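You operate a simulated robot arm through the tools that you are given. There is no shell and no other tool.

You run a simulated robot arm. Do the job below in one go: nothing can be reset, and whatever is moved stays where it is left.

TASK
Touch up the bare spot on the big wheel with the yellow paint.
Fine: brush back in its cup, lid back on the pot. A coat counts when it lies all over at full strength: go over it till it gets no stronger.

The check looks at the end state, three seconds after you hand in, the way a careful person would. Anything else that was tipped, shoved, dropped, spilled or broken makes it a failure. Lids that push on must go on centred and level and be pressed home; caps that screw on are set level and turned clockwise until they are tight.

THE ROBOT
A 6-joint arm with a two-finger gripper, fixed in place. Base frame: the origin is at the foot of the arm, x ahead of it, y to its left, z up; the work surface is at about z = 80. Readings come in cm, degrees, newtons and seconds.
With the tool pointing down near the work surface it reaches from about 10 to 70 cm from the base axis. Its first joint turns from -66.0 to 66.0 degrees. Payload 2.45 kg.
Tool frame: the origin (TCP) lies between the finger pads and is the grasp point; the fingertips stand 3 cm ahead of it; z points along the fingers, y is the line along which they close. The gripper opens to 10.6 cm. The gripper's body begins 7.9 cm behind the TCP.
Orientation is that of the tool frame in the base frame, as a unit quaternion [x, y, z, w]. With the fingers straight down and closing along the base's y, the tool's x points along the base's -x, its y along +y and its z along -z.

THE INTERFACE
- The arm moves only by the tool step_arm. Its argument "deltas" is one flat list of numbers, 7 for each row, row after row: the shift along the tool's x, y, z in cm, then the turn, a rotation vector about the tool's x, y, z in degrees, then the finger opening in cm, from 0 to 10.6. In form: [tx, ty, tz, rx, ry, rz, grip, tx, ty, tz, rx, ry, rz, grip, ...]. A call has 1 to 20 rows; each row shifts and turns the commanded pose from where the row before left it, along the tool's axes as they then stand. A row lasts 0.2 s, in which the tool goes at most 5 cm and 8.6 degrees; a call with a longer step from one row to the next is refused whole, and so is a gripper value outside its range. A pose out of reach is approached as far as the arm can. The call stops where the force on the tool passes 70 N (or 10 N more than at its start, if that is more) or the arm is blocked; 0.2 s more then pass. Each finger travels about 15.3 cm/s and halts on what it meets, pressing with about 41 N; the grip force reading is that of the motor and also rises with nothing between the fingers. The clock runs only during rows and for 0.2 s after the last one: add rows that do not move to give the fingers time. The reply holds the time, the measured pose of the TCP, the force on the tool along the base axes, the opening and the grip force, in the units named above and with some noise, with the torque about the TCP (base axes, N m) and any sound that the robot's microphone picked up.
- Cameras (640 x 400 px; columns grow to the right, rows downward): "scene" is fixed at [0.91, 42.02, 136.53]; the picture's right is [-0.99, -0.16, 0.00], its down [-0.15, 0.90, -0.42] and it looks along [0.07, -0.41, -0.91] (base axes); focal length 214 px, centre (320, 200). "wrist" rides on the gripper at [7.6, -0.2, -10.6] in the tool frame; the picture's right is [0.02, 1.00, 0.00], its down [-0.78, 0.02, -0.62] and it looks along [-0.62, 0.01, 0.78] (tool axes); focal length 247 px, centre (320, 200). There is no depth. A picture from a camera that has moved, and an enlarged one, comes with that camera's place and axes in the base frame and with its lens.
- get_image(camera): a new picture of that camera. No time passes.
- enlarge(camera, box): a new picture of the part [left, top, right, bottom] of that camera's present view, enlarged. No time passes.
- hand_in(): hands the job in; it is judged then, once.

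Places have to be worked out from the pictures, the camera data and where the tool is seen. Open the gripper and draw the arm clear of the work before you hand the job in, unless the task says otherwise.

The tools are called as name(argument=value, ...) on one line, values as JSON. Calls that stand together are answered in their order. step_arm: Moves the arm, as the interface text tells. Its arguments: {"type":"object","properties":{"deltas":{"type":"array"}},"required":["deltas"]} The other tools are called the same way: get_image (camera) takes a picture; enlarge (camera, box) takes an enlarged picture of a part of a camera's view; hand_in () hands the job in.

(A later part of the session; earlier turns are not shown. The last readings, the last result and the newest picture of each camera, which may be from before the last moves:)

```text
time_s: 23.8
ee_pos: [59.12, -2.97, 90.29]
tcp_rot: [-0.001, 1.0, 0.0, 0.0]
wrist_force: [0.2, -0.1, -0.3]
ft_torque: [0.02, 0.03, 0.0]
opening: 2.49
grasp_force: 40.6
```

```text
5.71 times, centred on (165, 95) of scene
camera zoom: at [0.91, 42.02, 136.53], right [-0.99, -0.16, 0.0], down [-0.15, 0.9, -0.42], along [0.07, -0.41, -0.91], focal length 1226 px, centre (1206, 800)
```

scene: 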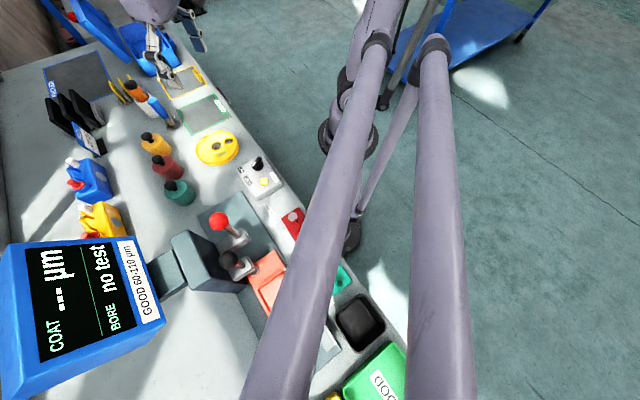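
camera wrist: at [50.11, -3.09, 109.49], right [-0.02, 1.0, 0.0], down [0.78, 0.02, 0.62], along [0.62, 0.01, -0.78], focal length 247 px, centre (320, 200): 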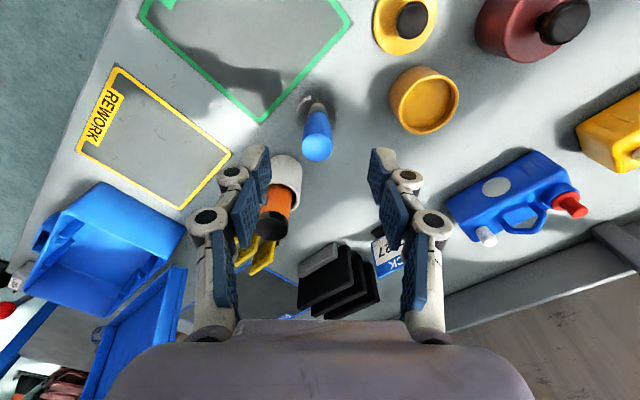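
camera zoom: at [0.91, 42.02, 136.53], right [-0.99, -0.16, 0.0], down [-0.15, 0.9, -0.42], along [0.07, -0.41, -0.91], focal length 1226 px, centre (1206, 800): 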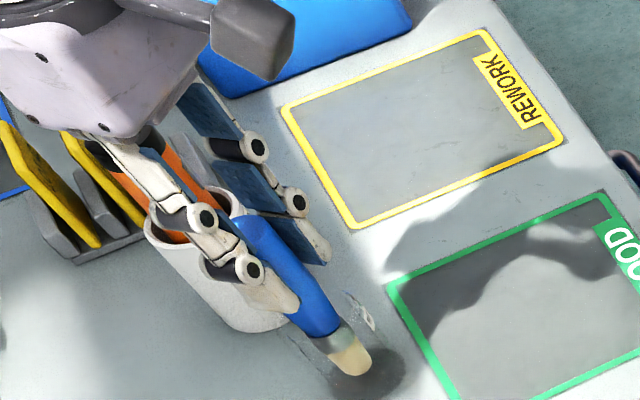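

The handle is held (opening 2.49). I lift straight up out of the cup, which is labelled for the brush, and look.

step_arm(deltas=[0, 0, -0.5, 0, 0, 0, 1.5, 0, 0, -1.5, 0, 0, 0, 1.5, 0, 0, -2, 0, 0, 0, 1.5, 0, 0, -2, 0, 0, 0, 1.5, 0, 0, -2, 0, 0, 0, 1.5, 0, 0, -1, 0, 0, 0, 1.5, 0, 0, 0, 0, 0, 0, 1.5])

enlarge(camera="wrist", box=[220, 60, 420, 260])

enlarge(camera="scene", box=[110, 50, 210, 150])

```text
time_s: 25.4
ee_pos: [59.07, -2.97, 99.26]
tcp_rot: [0.0, 1.0, 0.001, 0.0]
wrist_force: [-0.4, 0.9, -0.9]
ft_torque: [0.0, -0.02, -0.01]
opening: 2.49
grasp_force: 40.9
```

```text
2.00 times, centred on (320, 160) of wrist
camera zoom: at [51.38, -3.17, 109.77], right [-0.02, 1.0, 0.0], down [0.78, 0.02, 0.62], along [0.62, 0.01, -0.78], focal length 494 px, centre (320, 280)
```

zoom: 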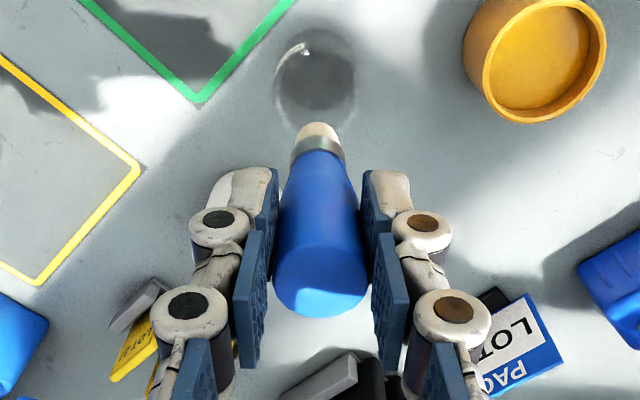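

```text
4.00 times, centred on (160, 100) of scene
camera zoom: at [0.91, 42.02, 136.53], right [-0.99, -0.16, 0.0], down [-0.15, 0.9, -0.42], along [0.07, -0.41, -0.91], focal length 858 px, centre (960, 600)
```

zoom: 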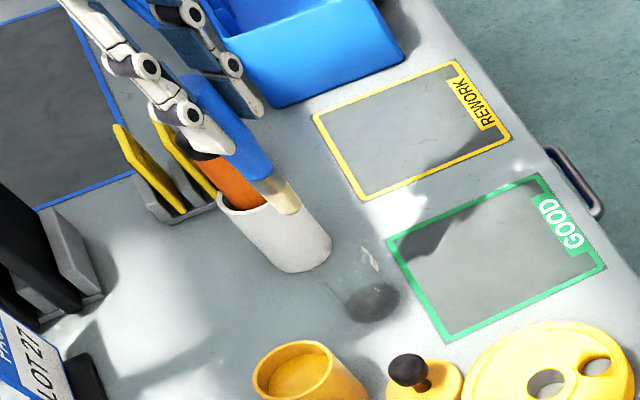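

The brush is out and its cup stands undisturbed; the bristle tip hangs about 9–9.5 cm below the tool centre. I carry it above the open pot and check the alignment.

step_arm(deltas=[0.36, 2.7, 0, 0, 0, 0, 1.5, 0.36, 2.7, 0, 0, 0, 0, 1.5, 0.36, 2.7, 0, 0, 0, 0, 1.5, 0.37, 2.67, 0, 0, 0, 0, 1.5, 0, 0, 0, 0, 0, 0, 1.5])

enlarge(camera="wrist", box=[220, 60, 420, 260])

enlarge(camera="scene", box=[120, 80, 220, 180])

```text
time_s: 26.6
ee_pos: [57.81, 7.81, 99.2]
tcp_rot: [0.0, 1.0, 0.0, 0.0]
wrist_force: [-0.3, -0.1, 0.0]
ft_torque: [-0.01, -0.01, 0.0]
opening: 2.49
grasp_force: 41.0
```

```text
2.00 times, centred on (320, 160) of wrist
camera zoom: at [50.02, 7.63, 109.82], right [-0.02, 1.0, 0.0], down [0.78, 0.02, 0.62], along [0.62, 0.01, -0.78], focal length 494 px, centre (320, 280)
```

zoom: 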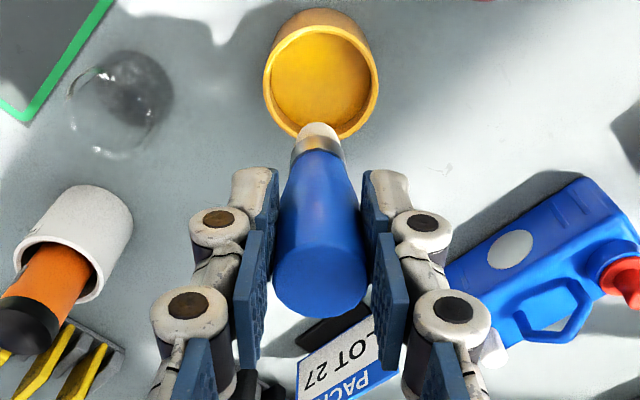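

```text
4.00 times, centred on (170, 130) of scene
camera zoom: at [0.91, 42.02, 136.53], right [-0.99, -0.16, 0.0], down [-0.15, 0.9, -0.42], along [0.07, -0.41, -0.91], focal length 858 px, centre (920, 480)
```

zoom: 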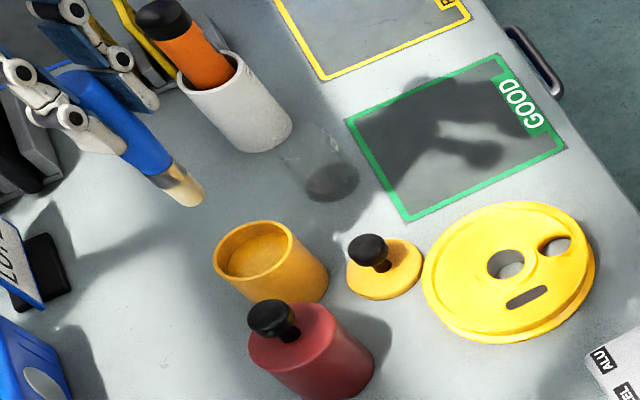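

The brush is centred over the pot's mouth within 0.2 cm. I lower it until the tip is near the paint and check from the scene camera.

step_arm(deltas=[0.15, 0, 2, 0, 0, 0, 1.5, 0, 0, 2, 0, 0, 0, 1.5, 0, 0, 2, 0, 0, 0, 1.5, 0, 0, 0, 0, 0, 0, 1.5])

enlarge(camera="wrist", box=[270, 80, 370, 200])

enlarge(camera="scene", box=[135, 110, 185, 160])

```text
time_s: 27.6
ee_pos: [57.5, 7.72, 93.39]
tcp_rot: [0.0, 1.0, 0.0, 0.0]
wrist_force: [-0.2, -0.1, -0.1]
ft_torque: [0.01, 0.0, 0.0]
opening: 2.49
grasp_force: 40.7
```

```text
3.33 times, centred on (320, 140) of wrist
camera zoom: at [49.73, 7.67, 103.8], right [-0.02, 1.0, 0.0], down [0.78, 0.02, 0.62], along [0.62, 0.01, -0.78], focal length 823 px, centre (320, 400)
```

zoom: 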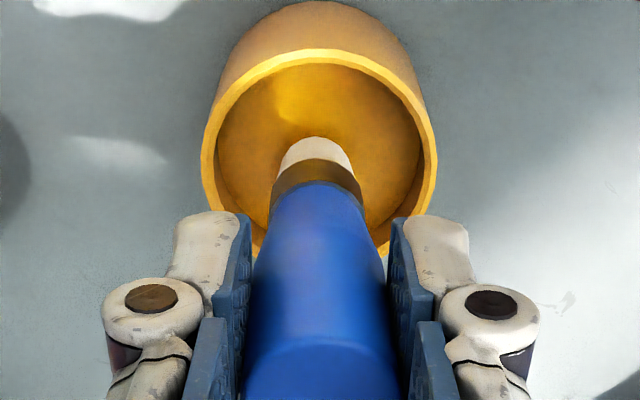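

```text
8.00 times, centred on (160, 135) of scene
camera zoom: at [0.91, 42.02, 136.53], right [-0.99, -0.16, 0.0], down [-0.15, 0.9, -0.42], along [0.07, -0.41, -0.91], focal length 1716 px, centre (1600, 720)
```

zoom: 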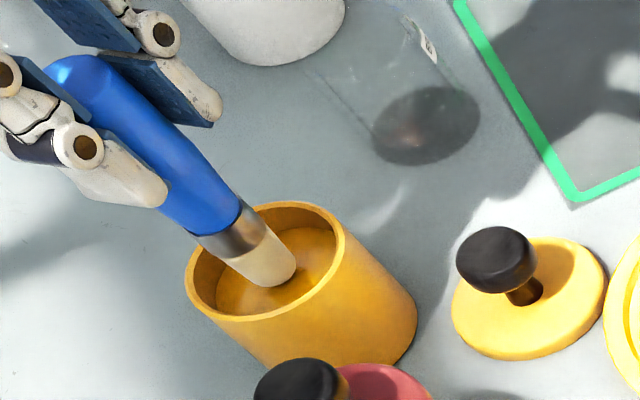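

The tip is around rim level and centred. I lower 0.8 cm more and look.

step_arm(deltas=[0, 0, 0.4, 0, 0, 0, 1.5, 0, 0, 0.4, 0, 0, 0, 1.5, 0, 0, 0, 0, 0, 0, 1.5])

enlarge(camera="scene", box=[135, 110, 185, 160])

enlarge(camera="wrist", box=[270, 60, 370, 180])

```text
time_s: 28.4
ee_pos: [57.43, 7.65, 92.67]
tcp_rot: [-0.001, 1.0, 0.001, 0.001]
wrist_force: [0.4, 1.2, 38.1]
ft_torque: [0.0, -0.36, -0.09]
opening: 2.46
grasp_force: 40.9
```

```text
8.00 times, centred on (160, 135) of scene
camera zoom: at [0.84, 42.01, 136.53], right [-0.99, -0.16, 0.0], down [-0.15, 0.9, -0.42], along [0.07, -0.41, -0.91], focal length 1716 px, centre (1600, 720)
```

zoom: 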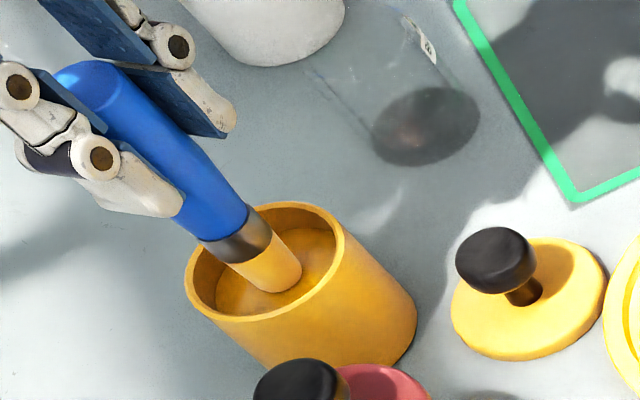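

```text
3.33 times, centred on (320, 120) of wrist
camera zoom: at [49.71, 7.56, 103.18], right [-0.02, 1.0, 0.0], down [0.78, 0.02, 0.62], along [0.62, 0.01, -0.78], focal length 823 px, centre (320, 467)
```

zoom: 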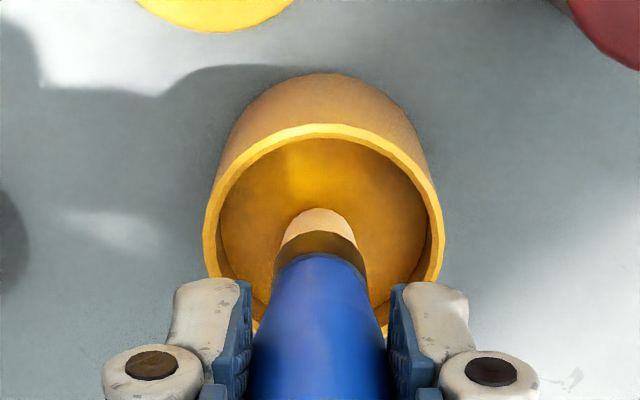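

Touching the paint (a firm surface, 38 N) coloured the bristles yellow. I lift off and look at how they're loaded.

step_arm(deltas=[0, 0, -0.3, 0, 0, 0, 1.5, 0, 0, -0.7, 0, 0, 0, 1.5, 0, 0, -1.5, 0, 0, 0, 1.5, 0, 0, 0, 0, 0, 0, 1.5, 0, 0, 0, 0, 0, 0, 1.5])

enlarge(camera="scene", box=[135, 110, 185, 160])

enlarge(camera="wrist", box=[270, 80, 370, 200])

```text
time_s: 29.6
ee_pos: [57.48, 7.75, 95.1]
tcp_rot: [0.001, 1.0, 0.001, 0.0]
wrist_force: [-0.4, 0.2, -0.4]
ft_torque: [0.01, -0.02, -0.01]
opening: 2.43
grasp_force: 40.8
```

```text
8.00 times, centred on (160, 135) of scene
camera zoom: at [0.91, 42.02, 136.53], right [-0.99, -0.16, 0.0], down [-0.15, 0.9, -0.42], along [0.07, -0.41, -0.91], focal length 1716 px, centre (1600, 720)
```

zoom: 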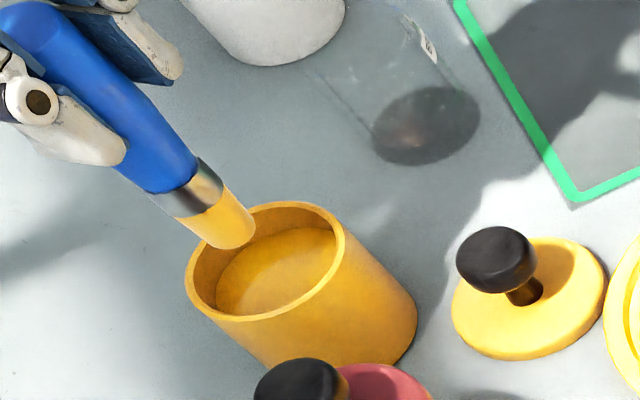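

```text
3.33 times, centred on (320, 140) of wrist
camera zoom: at [49.8, 7.57, 105.63], right [-0.02, 1.0, 0.0], down [0.78, 0.02, 0.62], along [0.62, 0.01, -0.78], focal length 823 px, centre (320, 400)
```

zoom: 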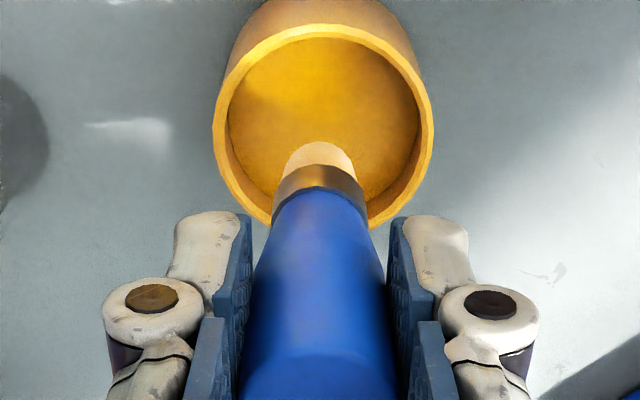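

The bristles are yellow all round and nothing drips. I carry the brush toward the wheel and stop short of the bare spot to locate it precisely.

step_arm(deltas=[0, 0, -2, 0, 0, 0, 1.5, 3.4, -0.24, 0, 0, 0, 0, 1.5, 3.4, -0.24, 0, 0, 0, 0, 1.5, 3.4, -0.24, 0, 0, 0, 0, 1.5, 3.4, -0.24, 0, 0, 0, 0, 1.5, 3.4, -0.24, 0, 0, 0, 0, 1.5, 0, 0, 0, 0, 0, 0, 1.5])

get_image(camera="wrist")

enlarge(camera="wrist", box=[230, 20, 410, 180])

enlarge(camera="scene", box=[150, 100, 260, 190])

```text
time_s: 31.2
ee_pos: [40.51, 6.42, 97.05]
tcp_rot: [0.001, 1.0, 0.0, -0.001]
wrist_force: [0.0, -0.2, -0.1]
ft_torque: [0.02, -0.02, 0.04]
opening: 2.45
grasp_force: 40.7
```

```text
taken
camera wrist: at [32.77, 6.28, 107.56], right [-0.02, 1.0, 0.0], down [0.78, 0.02, 0.62], along [0.62, 0.01, -0.78], focal length 247 px, centre (320, 200)
```

wrist: 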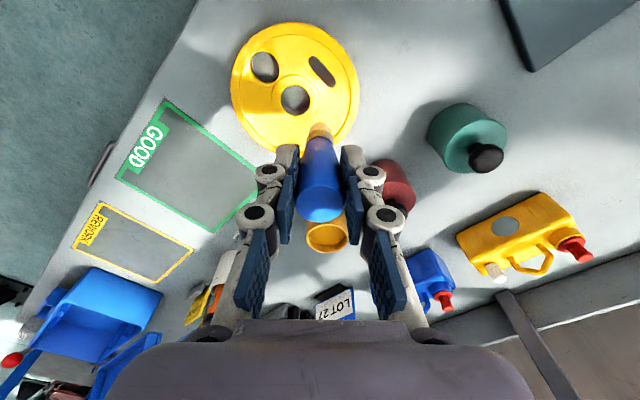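

```text
2.50 times, centred on (320, 100) of wrist
camera zoom: at [32.77, 6.28, 107.56], right [-0.02, 1.0, 0.0], down [0.78, 0.02, 0.62], along [0.62, 0.01, -0.78], focal length 617 px, centre (320, 450)
```

zoom: 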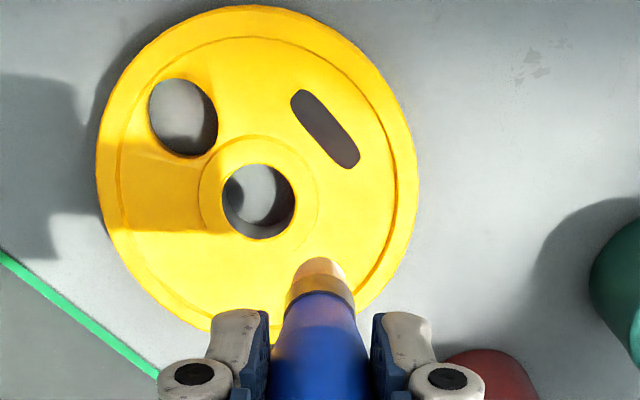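

```text
4.44 times, centred on (205, 145) of scene
camera zoom: at [0.91, 42.02, 136.53], right [-0.99, -0.16, 0.0], down [-0.15, 0.9, -0.42], along [0.07, -0.41, -0.91], focal length 953 px, centre (831, 444)
```

zoom: 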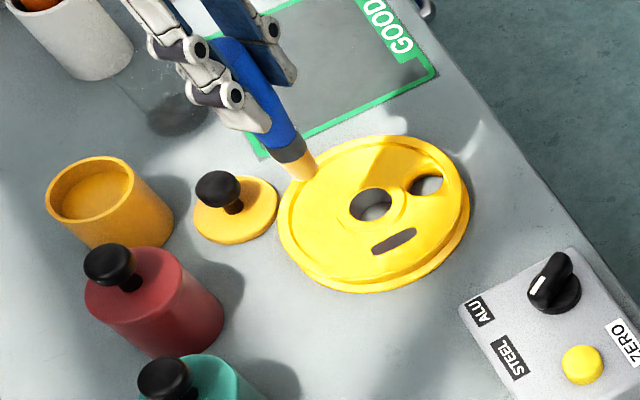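

The bare spot's centre is about (37.75, 6.5), running from about (36.7, 5.6) to (38.7, 7.5) and about 1 cm wide. I go above its centre and lower partway.

step_arm(deltas=[1.4, 0.03, 0, 0, 0, 0, 1.5, 1.4, 0.02, 0, 0, 0, 0, 1.5, 0, 0, 2, 0, 0, 0, 1.5, 0, 0, 2, 0, 0, 0, 1.5, 0, 0, 0, 0, 0, 0, 1.5])

enlarge(camera="wrist", box=[250, 60, 390, 180])

enlarge(camera="scene", box=[190, 120, 250, 175])

```text
time_s: 32.4
ee_pos: [37.68, 6.55, 93.06]
tcp_rot: [0.0, 1.0, 0.001, 0.0]
wrist_force: [0.4, -0.3, -0.5]
ft_torque: [0.02, 0.03, 0.02]
opening: 2.44
grasp_force: 40.5
```

```text
3.33 times, centred on (320, 120) of wrist
camera zoom: at [29.95, 6.29, 103.59], right [-0.02, 1.0, 0.0], down [0.78, 0.02, 0.62], along [0.62, 0.01, -0.78], focal length 823 px, centre (320, 467)
```

zoom: 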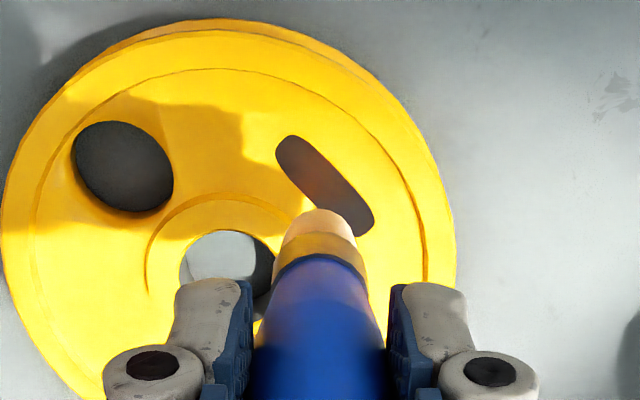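

```text
7.27 times, centred on (220, 148) of scene
camera zoom: at [0.91, 42.02, 136.53], right [-0.99, -0.16, 0.0], down [-0.15, 0.9, -0.42], along [0.07, -0.41, -0.91], focal length 1560 px, centre (1047, 582)
```

zoom: 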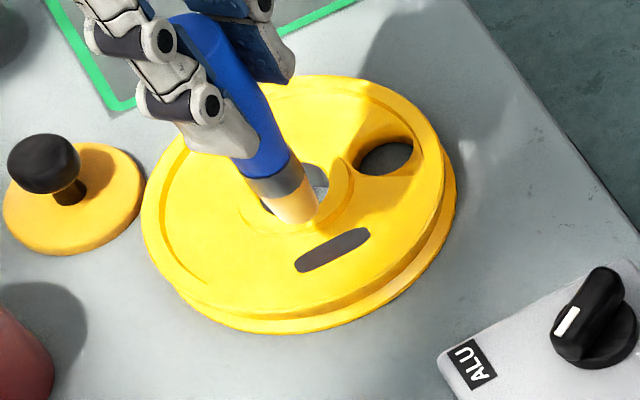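

Brush and spot line up at the centre. I lower slowly, watching the force.

step_arm(deltas=[0, 0, 0.4, 0, 0, 0, 1.5, 0, 0, 0.4, 0, 0, 0, 1.5, 0, 0, 0, 0, 0, 0, 1.5])

enlarge(camera="scene", box=[190, 120, 250, 175])

```text
time_s: 33.2
ee_pos: [37.63, 6.41, 92.27]
tcp_rot: [0.0, 1.0, 0.0, -0.001]
wrist_force: [0.2, -1.0, 0.2]
ft_torque: [-0.02, 0.0, 0.0]
opening: 2.45
grasp_force: 40.8
```

```text
7.27 times, centred on (220, 148) of scene
camera zoom: at [0.91, 42.02, 136.53], right [-0.99, -0.16, 0.0], down [-0.15, 0.9, -0.42], along [0.07, -0.41, -0.91], focal length 1560 px, centre (1047, 582)
```

zoom: 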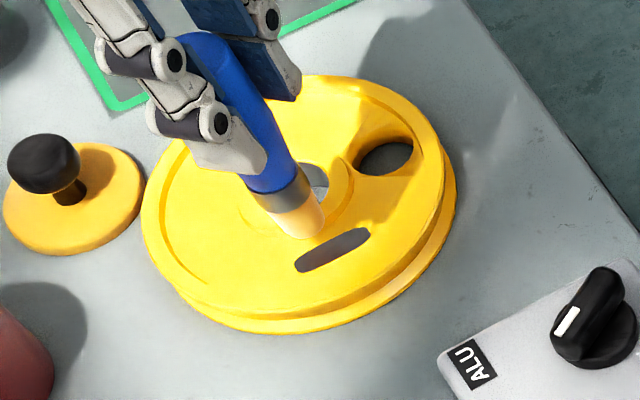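

step_arm(deltas=[0, 0, 0.3, 0, 0, 0, 1.5, 0, 0, 0.3, 0, 0, 0, 1.5, 0, 0, 0, 0, 0, 0, 1.5])

enlarge(camera="scene", box=[190, 120, 250, 175])

```text
time_s: 34.0
ee_pos: [37.65, 6.46, 91.54]
tcp_rot: [0.001, 1.0, 0.0, 0.001]
wrist_force: [0.2, -0.6, -1.0]
ft_torque: [0.02, 0.01, 0.01]
opening: 2.42
grasp_force: 41.0
```

```text
7.27 times, centred on (220, 148) of scene
camera zoom: at [0.91, 42.02, 136.53], right [-0.99, -0.16, 0.0], down [-0.15, 0.9, -0.42], along [0.07, -0.41, -0.91], focal length 1560 px, centre (1047, 582)
```

zoom: 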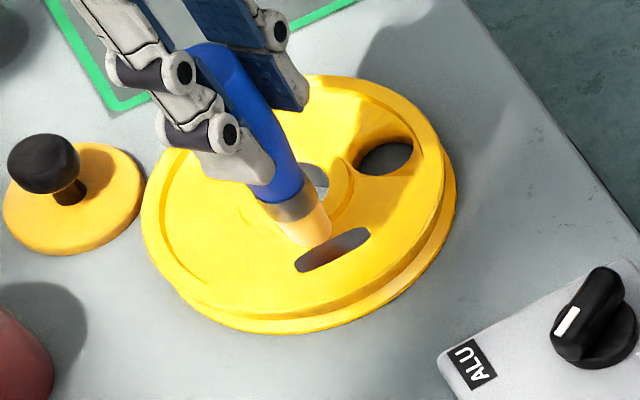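

step_arm(deltas=[0, 0, 0.15, 0, 0, 0, 1.5, 0, 0, 0.1, 0, 0, 0, 1.5, 0, 0, 0, 0, 0, 0, 1.5])

enlarge(camera="scene", box=[190, 120, 250, 175])

```text
time_s: 34.8
ee_pos: [37.83, 6.57, 91.48]
tcp_rot: [0.0, 1.0, 0.0, 0.0]
wrist_force: [-0.2, 0.1, -0.5]
ft_torque: [-0.05, -0.02, 0.0]
opening: 2.45
grasp_force: 41.1
```

```text
7.27 times, centred on (220, 148) of scene
camera zoom: at [0.91, 42.02, 136.53], right [-0.99, -0.16, 0.0], down [-0.15, 0.9, -0.42], along [0.07, -0.41, -0.91], focal length 1560 px, centre (1047, 582)
```

zoom: 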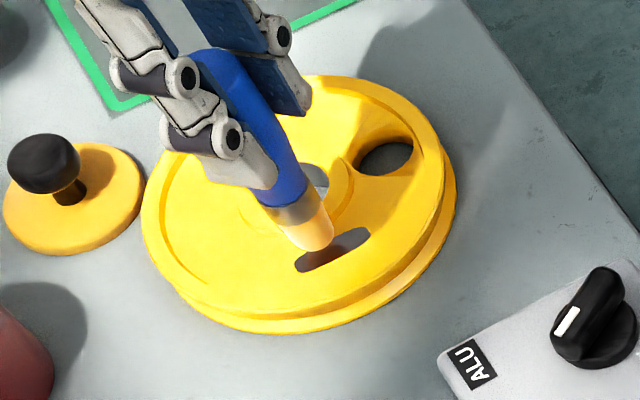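

step_arm(deltas=[0, 0, 0.12, 0, 0, 0, 1.5, 0, 0, 0.12, 0, 0, 0, 1.5, 0, 0, 0, 0, 0, 0, 1.5])

enlarge(camera="scene", box=[190, 120, 250, 175])

```text
time_s: 35.6
ee_pos: [37.71, 6.6, 91.09]
tcp_rot: [0.0, 1.0, -0.001, 0.0]
wrist_force: [0.2, 0.5, -0.1]
ft_torque: [0.0, -0.03, 0.0]
opening: 2.43
grasp_force: 41.0
```

```text
7.27 times, centred on (220, 148) of scene
camera zoom: at [0.91, 42.02, 136.53], right [-0.99, -0.16, 0.0], down [-0.15, 0.9, -0.42], along [0.07, -0.41, -0.91], focal length 1560 px, centre (1047, 582)
```

zoom: 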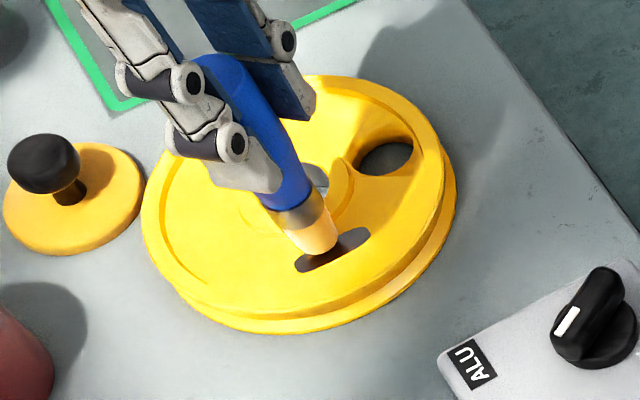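

step_arm(deltas=[0, 0, 0.1, 0, 0, 0, 1.5, 0, 0, 0.1, 0, 0, 0, 1.5, 0, 0, 0, 0, 0, 0, 1.5])

enlarge(camera="scene", box=[190, 120, 250, 175])

```text
time_s: 36.4
ee_pos: [37.67, 6.49, 91.01]
tcp_rot: [-0.001, 1.0, 0.0, -0.001]
wrist_force: [-2.0, -0.4, 39.2]
ft_torque: [0.0, -0.17, -0.04]
opening: 2.44
grasp_force: 40.9
```

```text
7.27 times, centred on (220, 148) of scene
camera zoom: at [0.86, 42.01, 136.53], right [-0.99, -0.16, 0.0], down [-0.15, 0.9, -0.42], along [0.07, -0.41, -0.91], focal length 1560 px, centre (1047, 582)
```

zoom: 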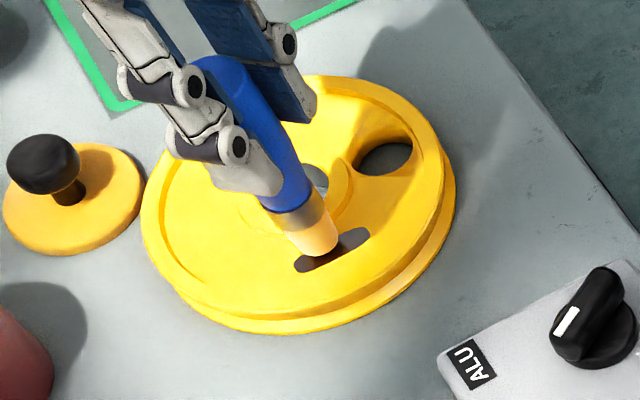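

Contact: 39 N at this height. I back off 0.09 cm to a light touch and make one slow stroke to one end and back past the other, then look.

step_arm(deltas=[0, 0, -0.09, 0, 0, 0, 1.5, 0, 0, 0, 0, 0, 0, 1.5])

```text
time_s: 37.0
ee_pos: [37.72, 6.47, 90.97]
tcp_rot: [0.0, 1.0, 0.0, 0.001]
wrist_force: [1.1, 0.2, 23.5]
ft_torque: [0.03, -0.23, 0.0]
opening: 2.45
grasp_force: 41.4
```

step_arm(deltas=[0, 0, -0.08, 0, 0, 0, 1.5, 0.33, -0.3, 0, 0, 0, 0, 1.5, 0.33, -0.3, 0, 0, 0, 0, 1.5, 0.33, -0.3, 0, 0, 0, 0, 1.5, -0.33, 0.3, 0, 0, 0, 0, 1.5, -0.33, 0.3, 0, 0, 0, 0, 1.5, -0.33, 0.3, 0, 0, 0, 0, 1.5, -0.33, 0.3, 0, 0, 0, 0, 1.5, -0.33, 0.3, 0, 0, 0, 0, 1.5, -0.33, 0.3, 0, 0, 0, 0, 1.5, 0, 0, 0, 0, 0, 0, 1.5])

enlarge(camera="scene", box=[190, 120, 250, 175])

enlarge(camera="wrist", box=[250, 60, 390, 180])

```text
time_s: 39.4
ee_pos: [38.61, 7.33, 90.99]
tcp_rot: [0.001, 1.0, 0.0, 0.001]
wrist_force: [0.4, 0.0, -0.9]
ft_torque: [-0.01, -0.01, -0.03]
opening: 2.43
grasp_force: 41.1
```

```text
7.27 times, centred on (220, 148) of scene
camera zoom: at [0.91, 42.02, 136.53], right [-0.99, -0.16, 0.0], down [-0.15, 0.9, -0.42], along [0.07, -0.41, -0.91], focal length 1560 px, centre (1047, 582)
```

zoom: 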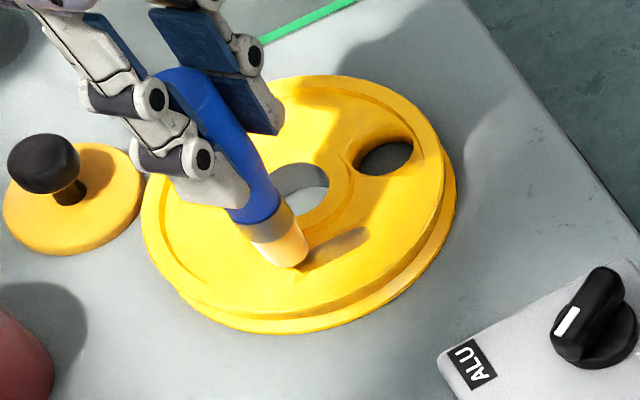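

```text
3.33 times, centred on (320, 120) of wrist
camera zoom: at [30.95, 7.21, 101.59], right [-0.02, 1.0, 0.0], down [0.78, 0.02, 0.62], along [0.62, 0.01, -0.78], focal length 823 px, centre (320, 467)
```

zoom: 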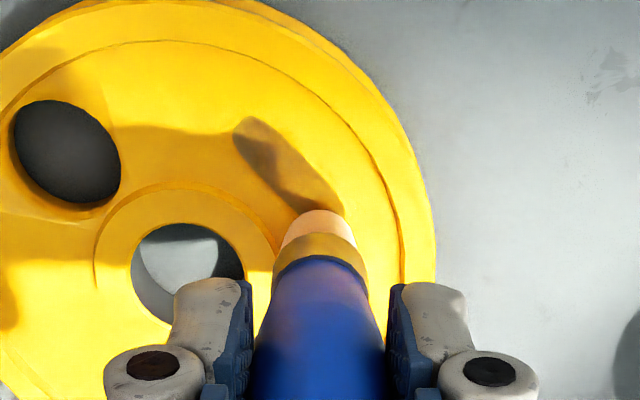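

The coat is starting to form: the outer side is lighter and the hub side is still dark, with contact lost at the end. I lower 0.09 cm and stroke to and fro with a slight shift toward the hub.

step_arm(deltas=[-0.2, -0.2, 0.09, 0, 0, 0, 1.5, 0.33, -0.3, 0, 0, 0, 0, 1.5, 0.33, -0.3, 0, 0, 0, 0, 1.5, 0.33, -0.3, 0, 0, 0, 0, 1.5, 0.33, -0.3, 0, 0, 0, 0, 1.5, 0.33, -0.3, 0, 0, 0, 0, 1.5, 0.33, -0.3, 0, 0, 0, 0, 1.5, 0, 0, 0, 0, 0, 0, 1.5])

enlarge(camera="scene", box=[190, 120, 250, 175])

enlarge(camera="wrist", box=[250, 60, 390, 180])

```text
time_s: 41.2
ee_pos: [36.82, 5.24, 91.03]
tcp_rot: [0.001, 1.0, 0.0, 0.0]
wrist_force: [-0.1, 0.5, -0.6]
ft_torque: [0.0, -0.02, 0.03]
opening: 2.46
grasp_force: 40.9
```

```text
7.27 times, centred on (220, 148) of scene
camera zoom: at [0.91, 42.02, 136.53], right [-0.99, -0.16, 0.0], down [-0.15, 0.9, -0.42], along [0.07, -0.41, -0.91], focal length 1560 px, centre (1047, 582)
```

zoom: 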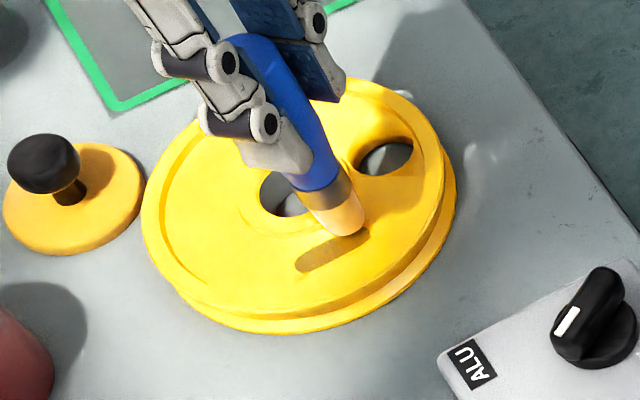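

```text
3.33 times, centred on (320, 120) of wrist
camera zoom: at [29.15, 5.22, 101.58], right [-0.02, 1.0, 0.0], down [0.78, 0.02, 0.62], along [0.62, 0.01, -0.78], focal length 823 px, centre (320, 467)
```

zoom: 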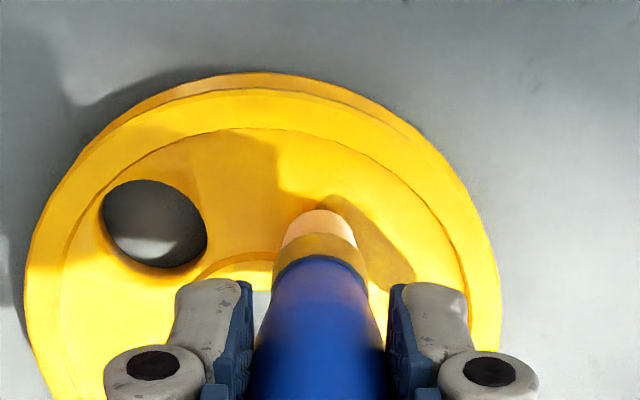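

The coat is gaining strength evenly. I keep going: back along the outer line and again along the middle, pressing a touch more.

step_arm(deltas=[0.2, 0.2, 0.04, 0, 0, 0, 1.5, -0.33, 0.3, 0, 0, 0, 0, 1.5, -0.33, 0.3, 0, 0, 0, 0, 1.5, -0.33, 0.3, 0, 0, 0, 0, 1.5, -0.33, 0.3, 0, 0, 0, 0, 1.5, -0.33, 0.3, 0, 0, 0, 0, 1.5, -0.33, 0.3, 0, 0, 0, 0, 1.5, 0, 0, 0, 0, 0, 0, 1.5, 0.33, -0.3, 0, 0, 0, 0, 1.5, 0.33, -0.3, 0, 0, 0, 0, 1.5, 0.33, -0.3, 0, 0, 0, 0, 1.5, 0.33, -0.3, 0, 0, 0, 0, 1.5, 0.33, -0.3, 0, 0, 0, 0, 1.5, 0.33, -0.3, 0, 0, 0, 0, 1.5, 0, 0, 0, 0, 0, 0, 1.5])

enlarge(camera="scene", box=[190, 120, 250, 175])

enlarge(camera="wrist", box=[250, 60, 390, 180])

```text
time_s: 44.4
ee_pos: [36.67, 5.58, 90.95]
tcp_rot: [0.0, 1.0, 0.001, 0.002]
wrist_force: [8.3, 10.9, 17.1]
ft_torque: [0.84, -0.95, 0.12]
opening: 2.44
grasp_force: 40.7
```

```text
7.27 times, centred on (220, 148) of scene
camera zoom: at [0.91, 42.04, 136.52], right [-0.99, -0.16, 0.0], down [-0.15, 0.9, -0.42], along [0.07, -0.41, -0.91], focal length 1560 px, centre (1047, 582)
```

zoom: 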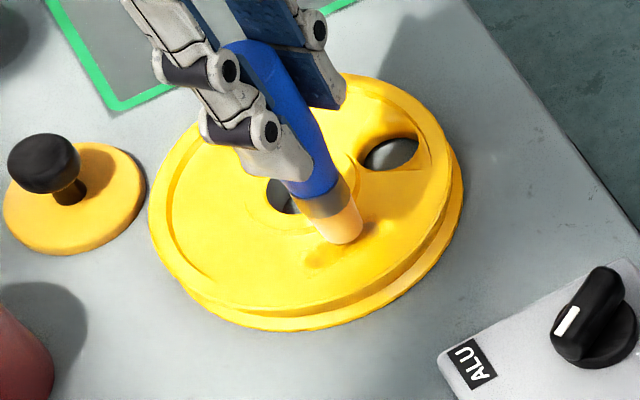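

```text
3.33 times, centred on (320, 120) of wrist
camera zoom: at [29.03, 5.5, 101.47], right [-0.02, 1.0, 0.0], down [0.78, 0.02, 0.62], along [0.62, 0.02, -0.78], focal length 823 px, centre (320, 467)
```

zoom: 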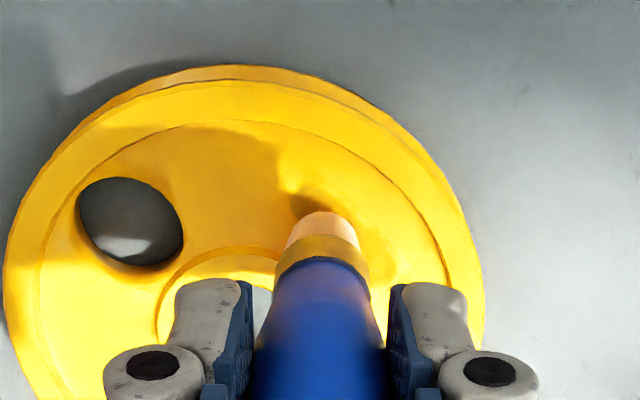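

The coat is nearly there, but with 17 N of pressure the last stroke dragged the wheel about 0.3 cm. I lift off and look at both the coat and the wheel's place.

step_arm(deltas=[0, 0, -0.5, 0, 0, 0, 1.5, 0, 0, -2, 0, 0, 0, 1.5, 0, 0, -2, 0, 0, 0, 1.5, -3, 0, 0, 0, 0, 0, 1.5, -2, 0, 0, 0, 0, 0, 1.5, 0, 0, 0, 0, 0, 0, 1.5])

enlarge(camera="scene", box=[190, 120, 250, 175])

enlarge(camera="wrist", box=[230, 20, 410, 180])

enlarge(camera="scene", box=[150, 100, 260, 190])

```text
time_s: 45.8
ee_pos: [41.74, 5.64, 95.47]
tcp_rot: [0.0, 1.0, 0.0, 0.0]
wrist_force: [-0.2, -0.2, -1.1]
ft_torque: [-0.01, -0.01, 0.02]
opening: 2.46
grasp_force: 41.0
```

```text
7.27 times, centred on (220, 148) of scene
camera zoom: at [0.91, 42.02, 136.53], right [-0.99, -0.16, 0.0], down [-0.15, 0.9, -0.42], along [0.07, -0.41, -0.91], focal length 1560 px, centre (1047, 582)
```

zoom: 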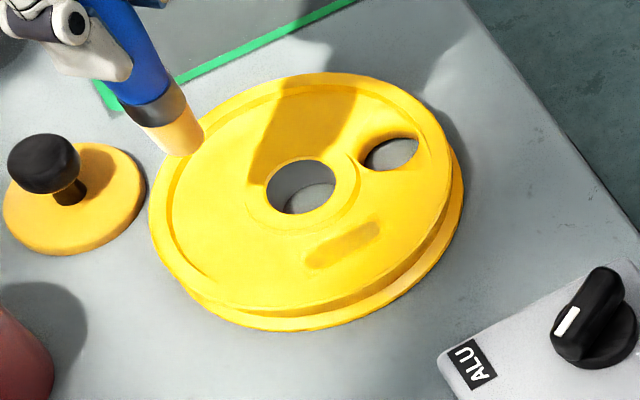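

```text
2.50 times, centred on (320, 100) of wrist
camera zoom: at [33.98, 5.47, 106.0], right [-0.02, 1.0, 0.0], down [0.78, 0.02, 0.62], along [0.62, 0.01, -0.78], focal length 617 px, centre (320, 450)
```

zoom: 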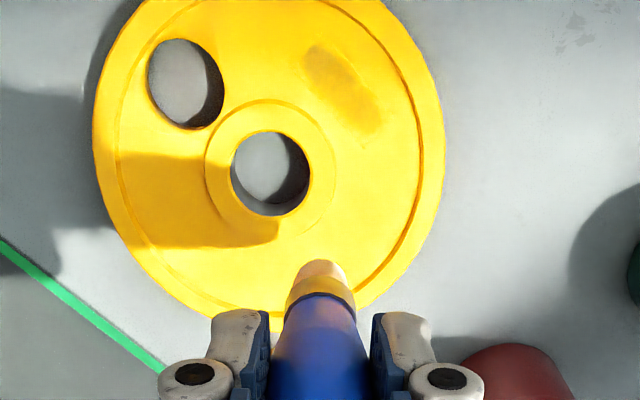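

```text
4.44 times, centred on (205, 145) of scene
camera zoom: at [0.91, 42.02, 136.53], right [-0.99, -0.16, 0.0], down [-0.15, 0.9, -0.42], along [0.07, -0.41, -0.91], focal length 953 px, centre (831, 444)
```

zoom: 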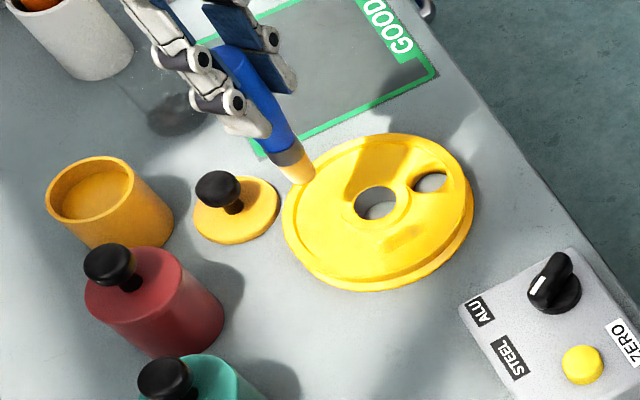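

The coat is nearly even but not at full strength, and the spot is now at about (37.43, 6.29). I'll stroke lightly from the near end toward +x/+y, which also tends to carry the wheel back.

step_arm(deltas=[2.7, -0.15, 0, 0, 0, 0, 1.5, 2.66, -0.15, 0, 0, 0, 0, 1.5, 0, 0, 2, 0, 0, 0, 1.5, 0, 0, 2, 0, 0, 0, 1.5, 0, 0, 0.42, 0, 0, 0, 1.5, 0, 0, 0, 0, 0, 0, 1.5])

enlarge(camera="scene", box=[190, 120, 250, 175])

```text
time_s: 47.2
ee_pos: [36.34, 5.4, 91.06]
tcp_rot: [0.0, 1.0, 0.0, 0.0]
wrist_force: [-0.6, 0.7, 0.1]
ft_torque: [-0.01, 0.0, 0.0]
opening: 2.42
grasp_force: 40.7
```

```text
7.27 times, centred on (220, 148) of scene
camera zoom: at [0.91, 42.02, 136.53], right [-0.99, -0.16, 0.0], down [-0.15, 0.9, -0.42], along [0.07, -0.41, -0.91], focal length 1560 px, centre (1047, 582)
```

zoom: 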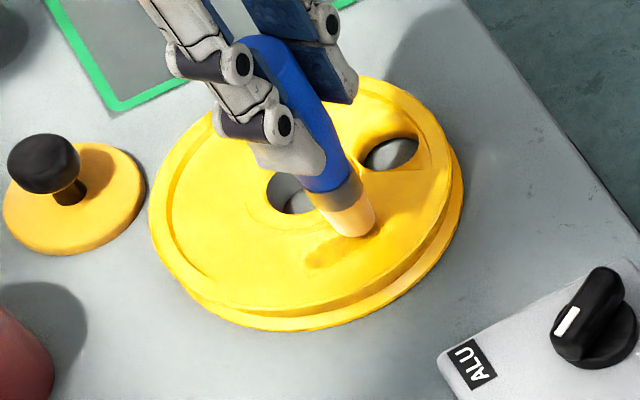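

No contact yet at this height. I lower 0.08 and stroke slowly from the near end to the far end.

step_arm(deltas=[0, 0, 0.08, 0, 0, 0, 1.5, -0.3, 0.27, 0, 0, 0, 0, 1.5, -0.3, 0.27, 0, 0, 0, 0, 1.5, -0.3, 0.27, 0, 0, 0, 0, 1.5, -0.3, 0.27, 0, 0, 0, 0, 1.5, -0.3, 0.27, 0, 0, 0, 0, 1.5, -0.3, 0.27, 0, 0, 0, 0, 1.5, -0.3, 0.27, 0, 0, 0, 0, 1.5])

enlarge(camera="scene", box=[190, 120, 250, 175])

enlarge(camera="wrist", box=[250, 60, 390, 180])

```text
time_s: 49.0
ee_pos: [38.59, 7.17, 90.88]
tcp_rot: [0.0, 1.0, 0.0, 0.0]
wrist_force: [0.1, 0.9, -0.4]
ft_torque: [0.0, -0.02, -0.03]
opening: 2.44
grasp_force: 41.3
```

```text
7.27 times, centred on (220, 148) of scene
camera zoom: at [0.91, 42.02, 136.53], right [-0.99, -0.16, 0.0], down [-0.15, 0.9, -0.42], along [0.07, -0.41, -0.91], focal length 1560 px, centre (1047, 582)
```

zoom: 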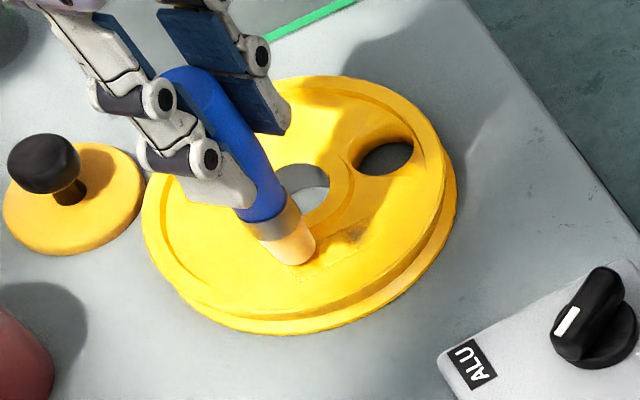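

```text
3.33 times, centred on (320, 120) of wrist
camera zoom: at [30.74, 7.06, 101.47], right [-0.02, 1.0, 0.0], down [0.78, 0.02, 0.62], along [0.62, 0.02, -0.78], focal length 823 px, centre (320, 467)
```

zoom: 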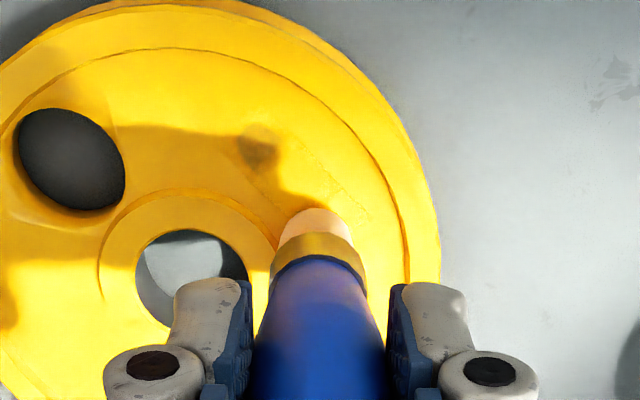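

The stroke carried the wheel back to its original place, and only the near end at about (36.8, 5.65) is still dim. From here I dab straight down instead of dragging: lift, move, press, lift.

step_arm(deltas=[0, 0, -0.6, 0, 0, 0, 1.5, 1.7, -1.54, 0, 0, 0, 0, 1.5, 0, 0, 0, 0, 0, 0, 1.5, 0, 0, 0.5, 0, 0, 0, 1.5, 0, 0, 0.15, 0, 0, 0, 1.5, 0, 0, 0, 0, 0, 0, 1.5])

enlarge(camera="scene", box=[190, 120, 250, 175])

```text
time_s: 50.4
ee_pos: [36.87, 5.59, 90.78]
tcp_rot: [0.001, 1.0, 0.0, 0.0]
wrist_force: [-0.6, -0.3, 0.6]
ft_torque: [0.02, 0.01, -0.03]
opening: 2.43
grasp_force: 41.5
```

```text
7.27 times, centred on (220, 148) of scene
camera zoom: at [0.9, 42.02, 136.53], right [-0.99, -0.16, 0.0], down [-0.15, 0.9, -0.42], along [0.07, -0.41, -0.91], focal length 1560 px, centre (1047, 582)
```

zoom: 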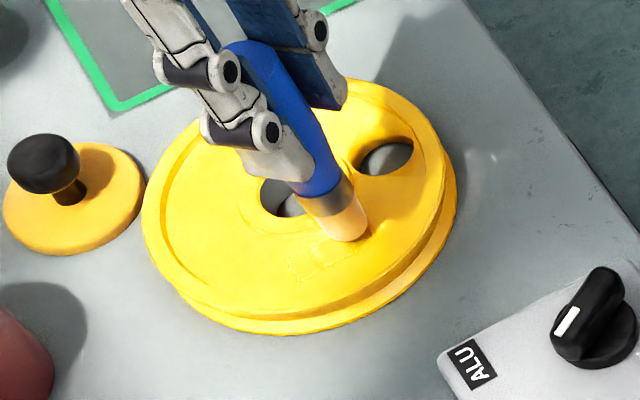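

Barely touching here, so I press 0.08 more, then lift and look.

step_arm(deltas=[0, 0, 0.08, 0, 0, 0, 1.5, 0, 0, 0, 0, 0, 0, 1.5])

```text
time_s: 51.0
ee_pos: [36.74, 5.64, 90.89]
tcp_rot: [0.0, 1.0, 0.0, 0.001]
wrist_force: [1.2, -0.1, 31.8]
ft_torque: [-0.06, -0.36, 0.0]
opening: 2.43
grasp_force: 41.2
```

A firm dab (32 N). I lift, dab on both sides of this point, then draw back to view.

step_arm(deltas=[0, 0, -0.4, 0, 0, 0, 1.5, 0.35, -0.3, 0, 0, 0, 0, 1.5, 0, 0, 0.36, 0, 0, 0, 1.5, 0, 0, 0, 0, 0, 0, 1.5, 0, 0, -0.4, 0, 0, 0, 1.5, -0.75, 0.65, 0, 0, 0, 0, 1.5, 0, 0, 0.4, 0, 0, 0, 1.5, 0, 0, 0, 0, 0, 0, 1.5, 0, 0, -0.5, 0, 0, 0, 1.5, 0, 0, -2, 0, 0, 0, 1.5, 0, 0, -2, 0, 0, 0, 1.5, -3, 0, 0, 0, 0, 0, 1.5, -2, 0, 0, 0, 0, 0, 1.5, 0, 0, 0, 0, 0, 0, 1.5])

enlarge(camera="scene", box=[190, 120, 250, 175])

enlarge(camera="wrist", box=[260, 20, 400, 120])

```text
time_s: 54.0
ee_pos: [42.13, 6.01, 95.5]
tcp_rot: [0.0, 1.0, -0.001, 0.0]
wrist_force: [-0.4, -0.2, -0.3]
ft_torque: [-0.03, 0.03, 0.0]
opening: 2.43
grasp_force: 40.6
```

```text
7.27 times, centred on (220, 148) of scene
camera zoom: at [0.91, 42.02, 136.53], right [-0.99, -0.16, 0.0], down [-0.15, 0.9, -0.42], along [0.07, -0.41, -0.91], focal length 1560 px, centre (1047, 582)
```

zoom: 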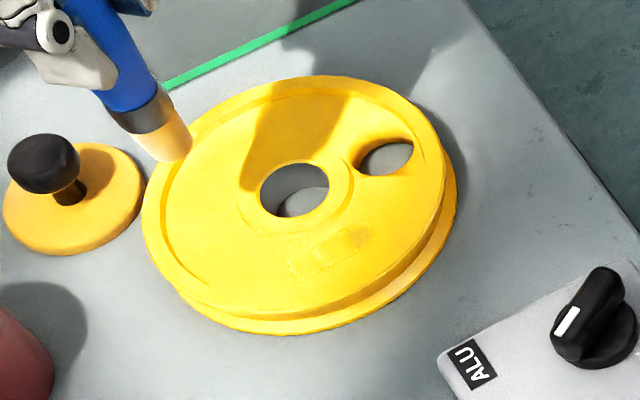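

```text
4.00 times, centred on (330, 70) of wrist
camera zoom: at [34.4, 5.88, 105.94], right [-0.02, 1.0, 0.0], down [0.78, 0.02, 0.62], along [0.62, 0.01, -0.78], focal length 988 px, centre (280, 720)
```

zoom: 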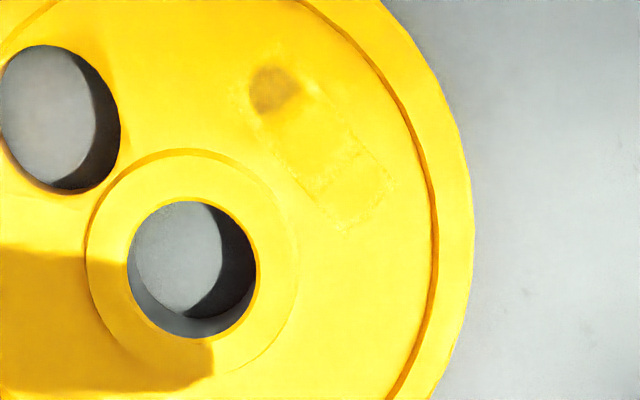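

The far part is at full strength; a dim patch about 1 cm wide remains at (36.86, 5.62). I check how much paint is left on the bristles.

enlarge(camera="scene", box=[185, 110, 225, 140])

enlarge(camera="wrist", box=[290, 100, 350, 150])

```text
13.33 times, centred on (205, 125) of scene
camera zoom: at [0.91, 42.02, 136.53], right [-0.99, -0.16, 0.0], down [-0.15, 0.9, -0.42], along [0.07, -0.41, -0.91], focal length 2860 px, centre (1853, 1200)
```

zoom: 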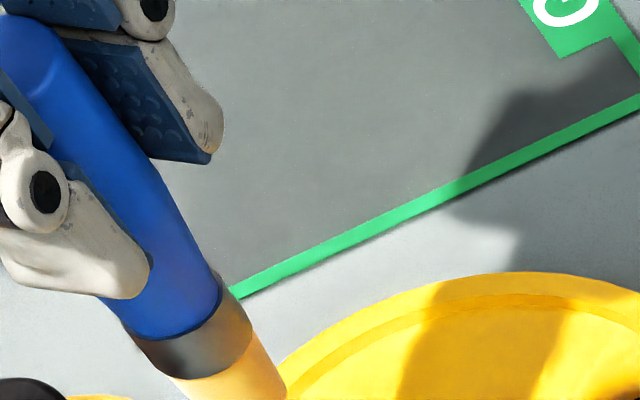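

```text
8.00 times, centred on (320, 125) of wrist
camera zoom: at [34.4, 5.88, 105.94], right [-0.02, 1.0, 0.0], down [0.78, 0.02, 0.62], along [0.62, 0.01, -0.78], focal length 1976 px, centre (320, 800)
```

zoom: 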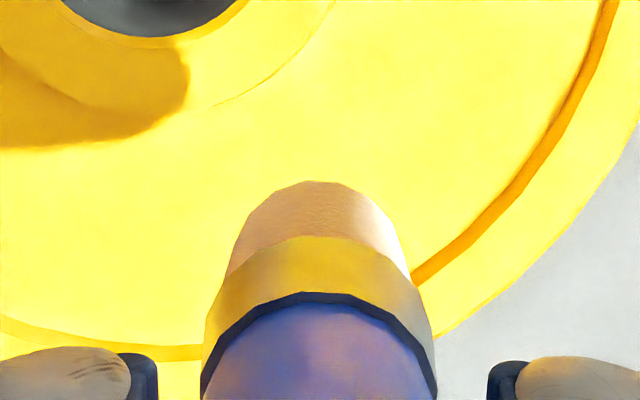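

The bristles look pale again, so the paint is mostly used up. I go back to the pot for more.

step_arm(deltas=[0, 0, -2, 0, 0, 0, 1.5, -3.07, 0.33, 0, 0, 0, 0, 1.5, -3.07, 0.33, 0, 0, 0, 0, 1.5, -3.07, 0.33, 0, 0, 0, 0, 1.5, -3.07, 0.33, 0, 0, 0, 0, 1.5, -3.07, 0.33, 0, 0, 0, 0, 1.5, 0, 0, 0, 0, 0, 0, 1.5])

enlarge(camera="wrist", box=[260, 60, 380, 180])

enlarge(camera="scene", box=[130, 100, 190, 160])

```text
time_s: 55.6
ee_pos: [57.73, 7.55, 97.31]
tcp_rot: [0.0, 1.0, 0.0, 0.0]
wrist_force: [0.3, 0.7, 0.6]
ft_torque: [0.01, -0.02, -0.03]
opening: 2.44
grasp_force: 40.9
```

```text
3.33 times, centred on (320, 120) of wrist
camera zoom: at [50.07, 7.42, 107.87], right [-0.02, 1.0, 0.0], down [0.78, 0.02, 0.62], along [0.62, 0.01, -0.78], focal length 823 px, centre (320, 467)
```

zoom: 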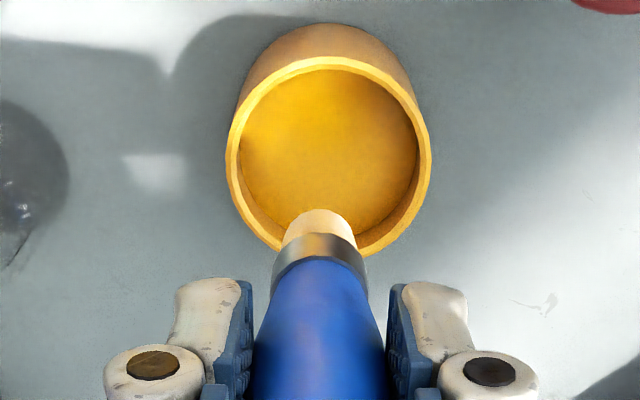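

```text
6.67 times, centred on (160, 130) of scene
camera zoom: at [0.91, 42.02, 136.53], right [-0.99, -0.16, 0.0], down [-0.15, 0.9, -0.42], along [0.07, -0.41, -0.91], focal length 1430 px, centre (1387, 667)
```

zoom: 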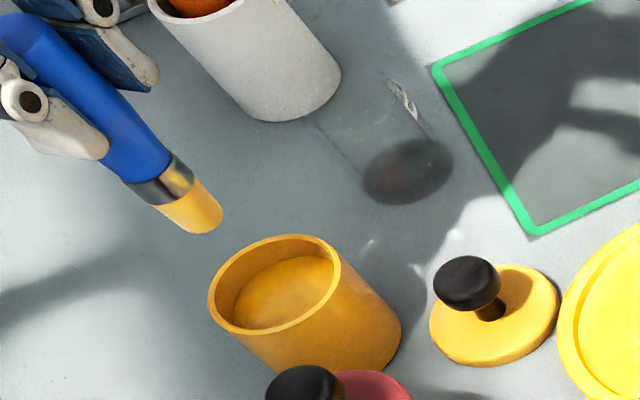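

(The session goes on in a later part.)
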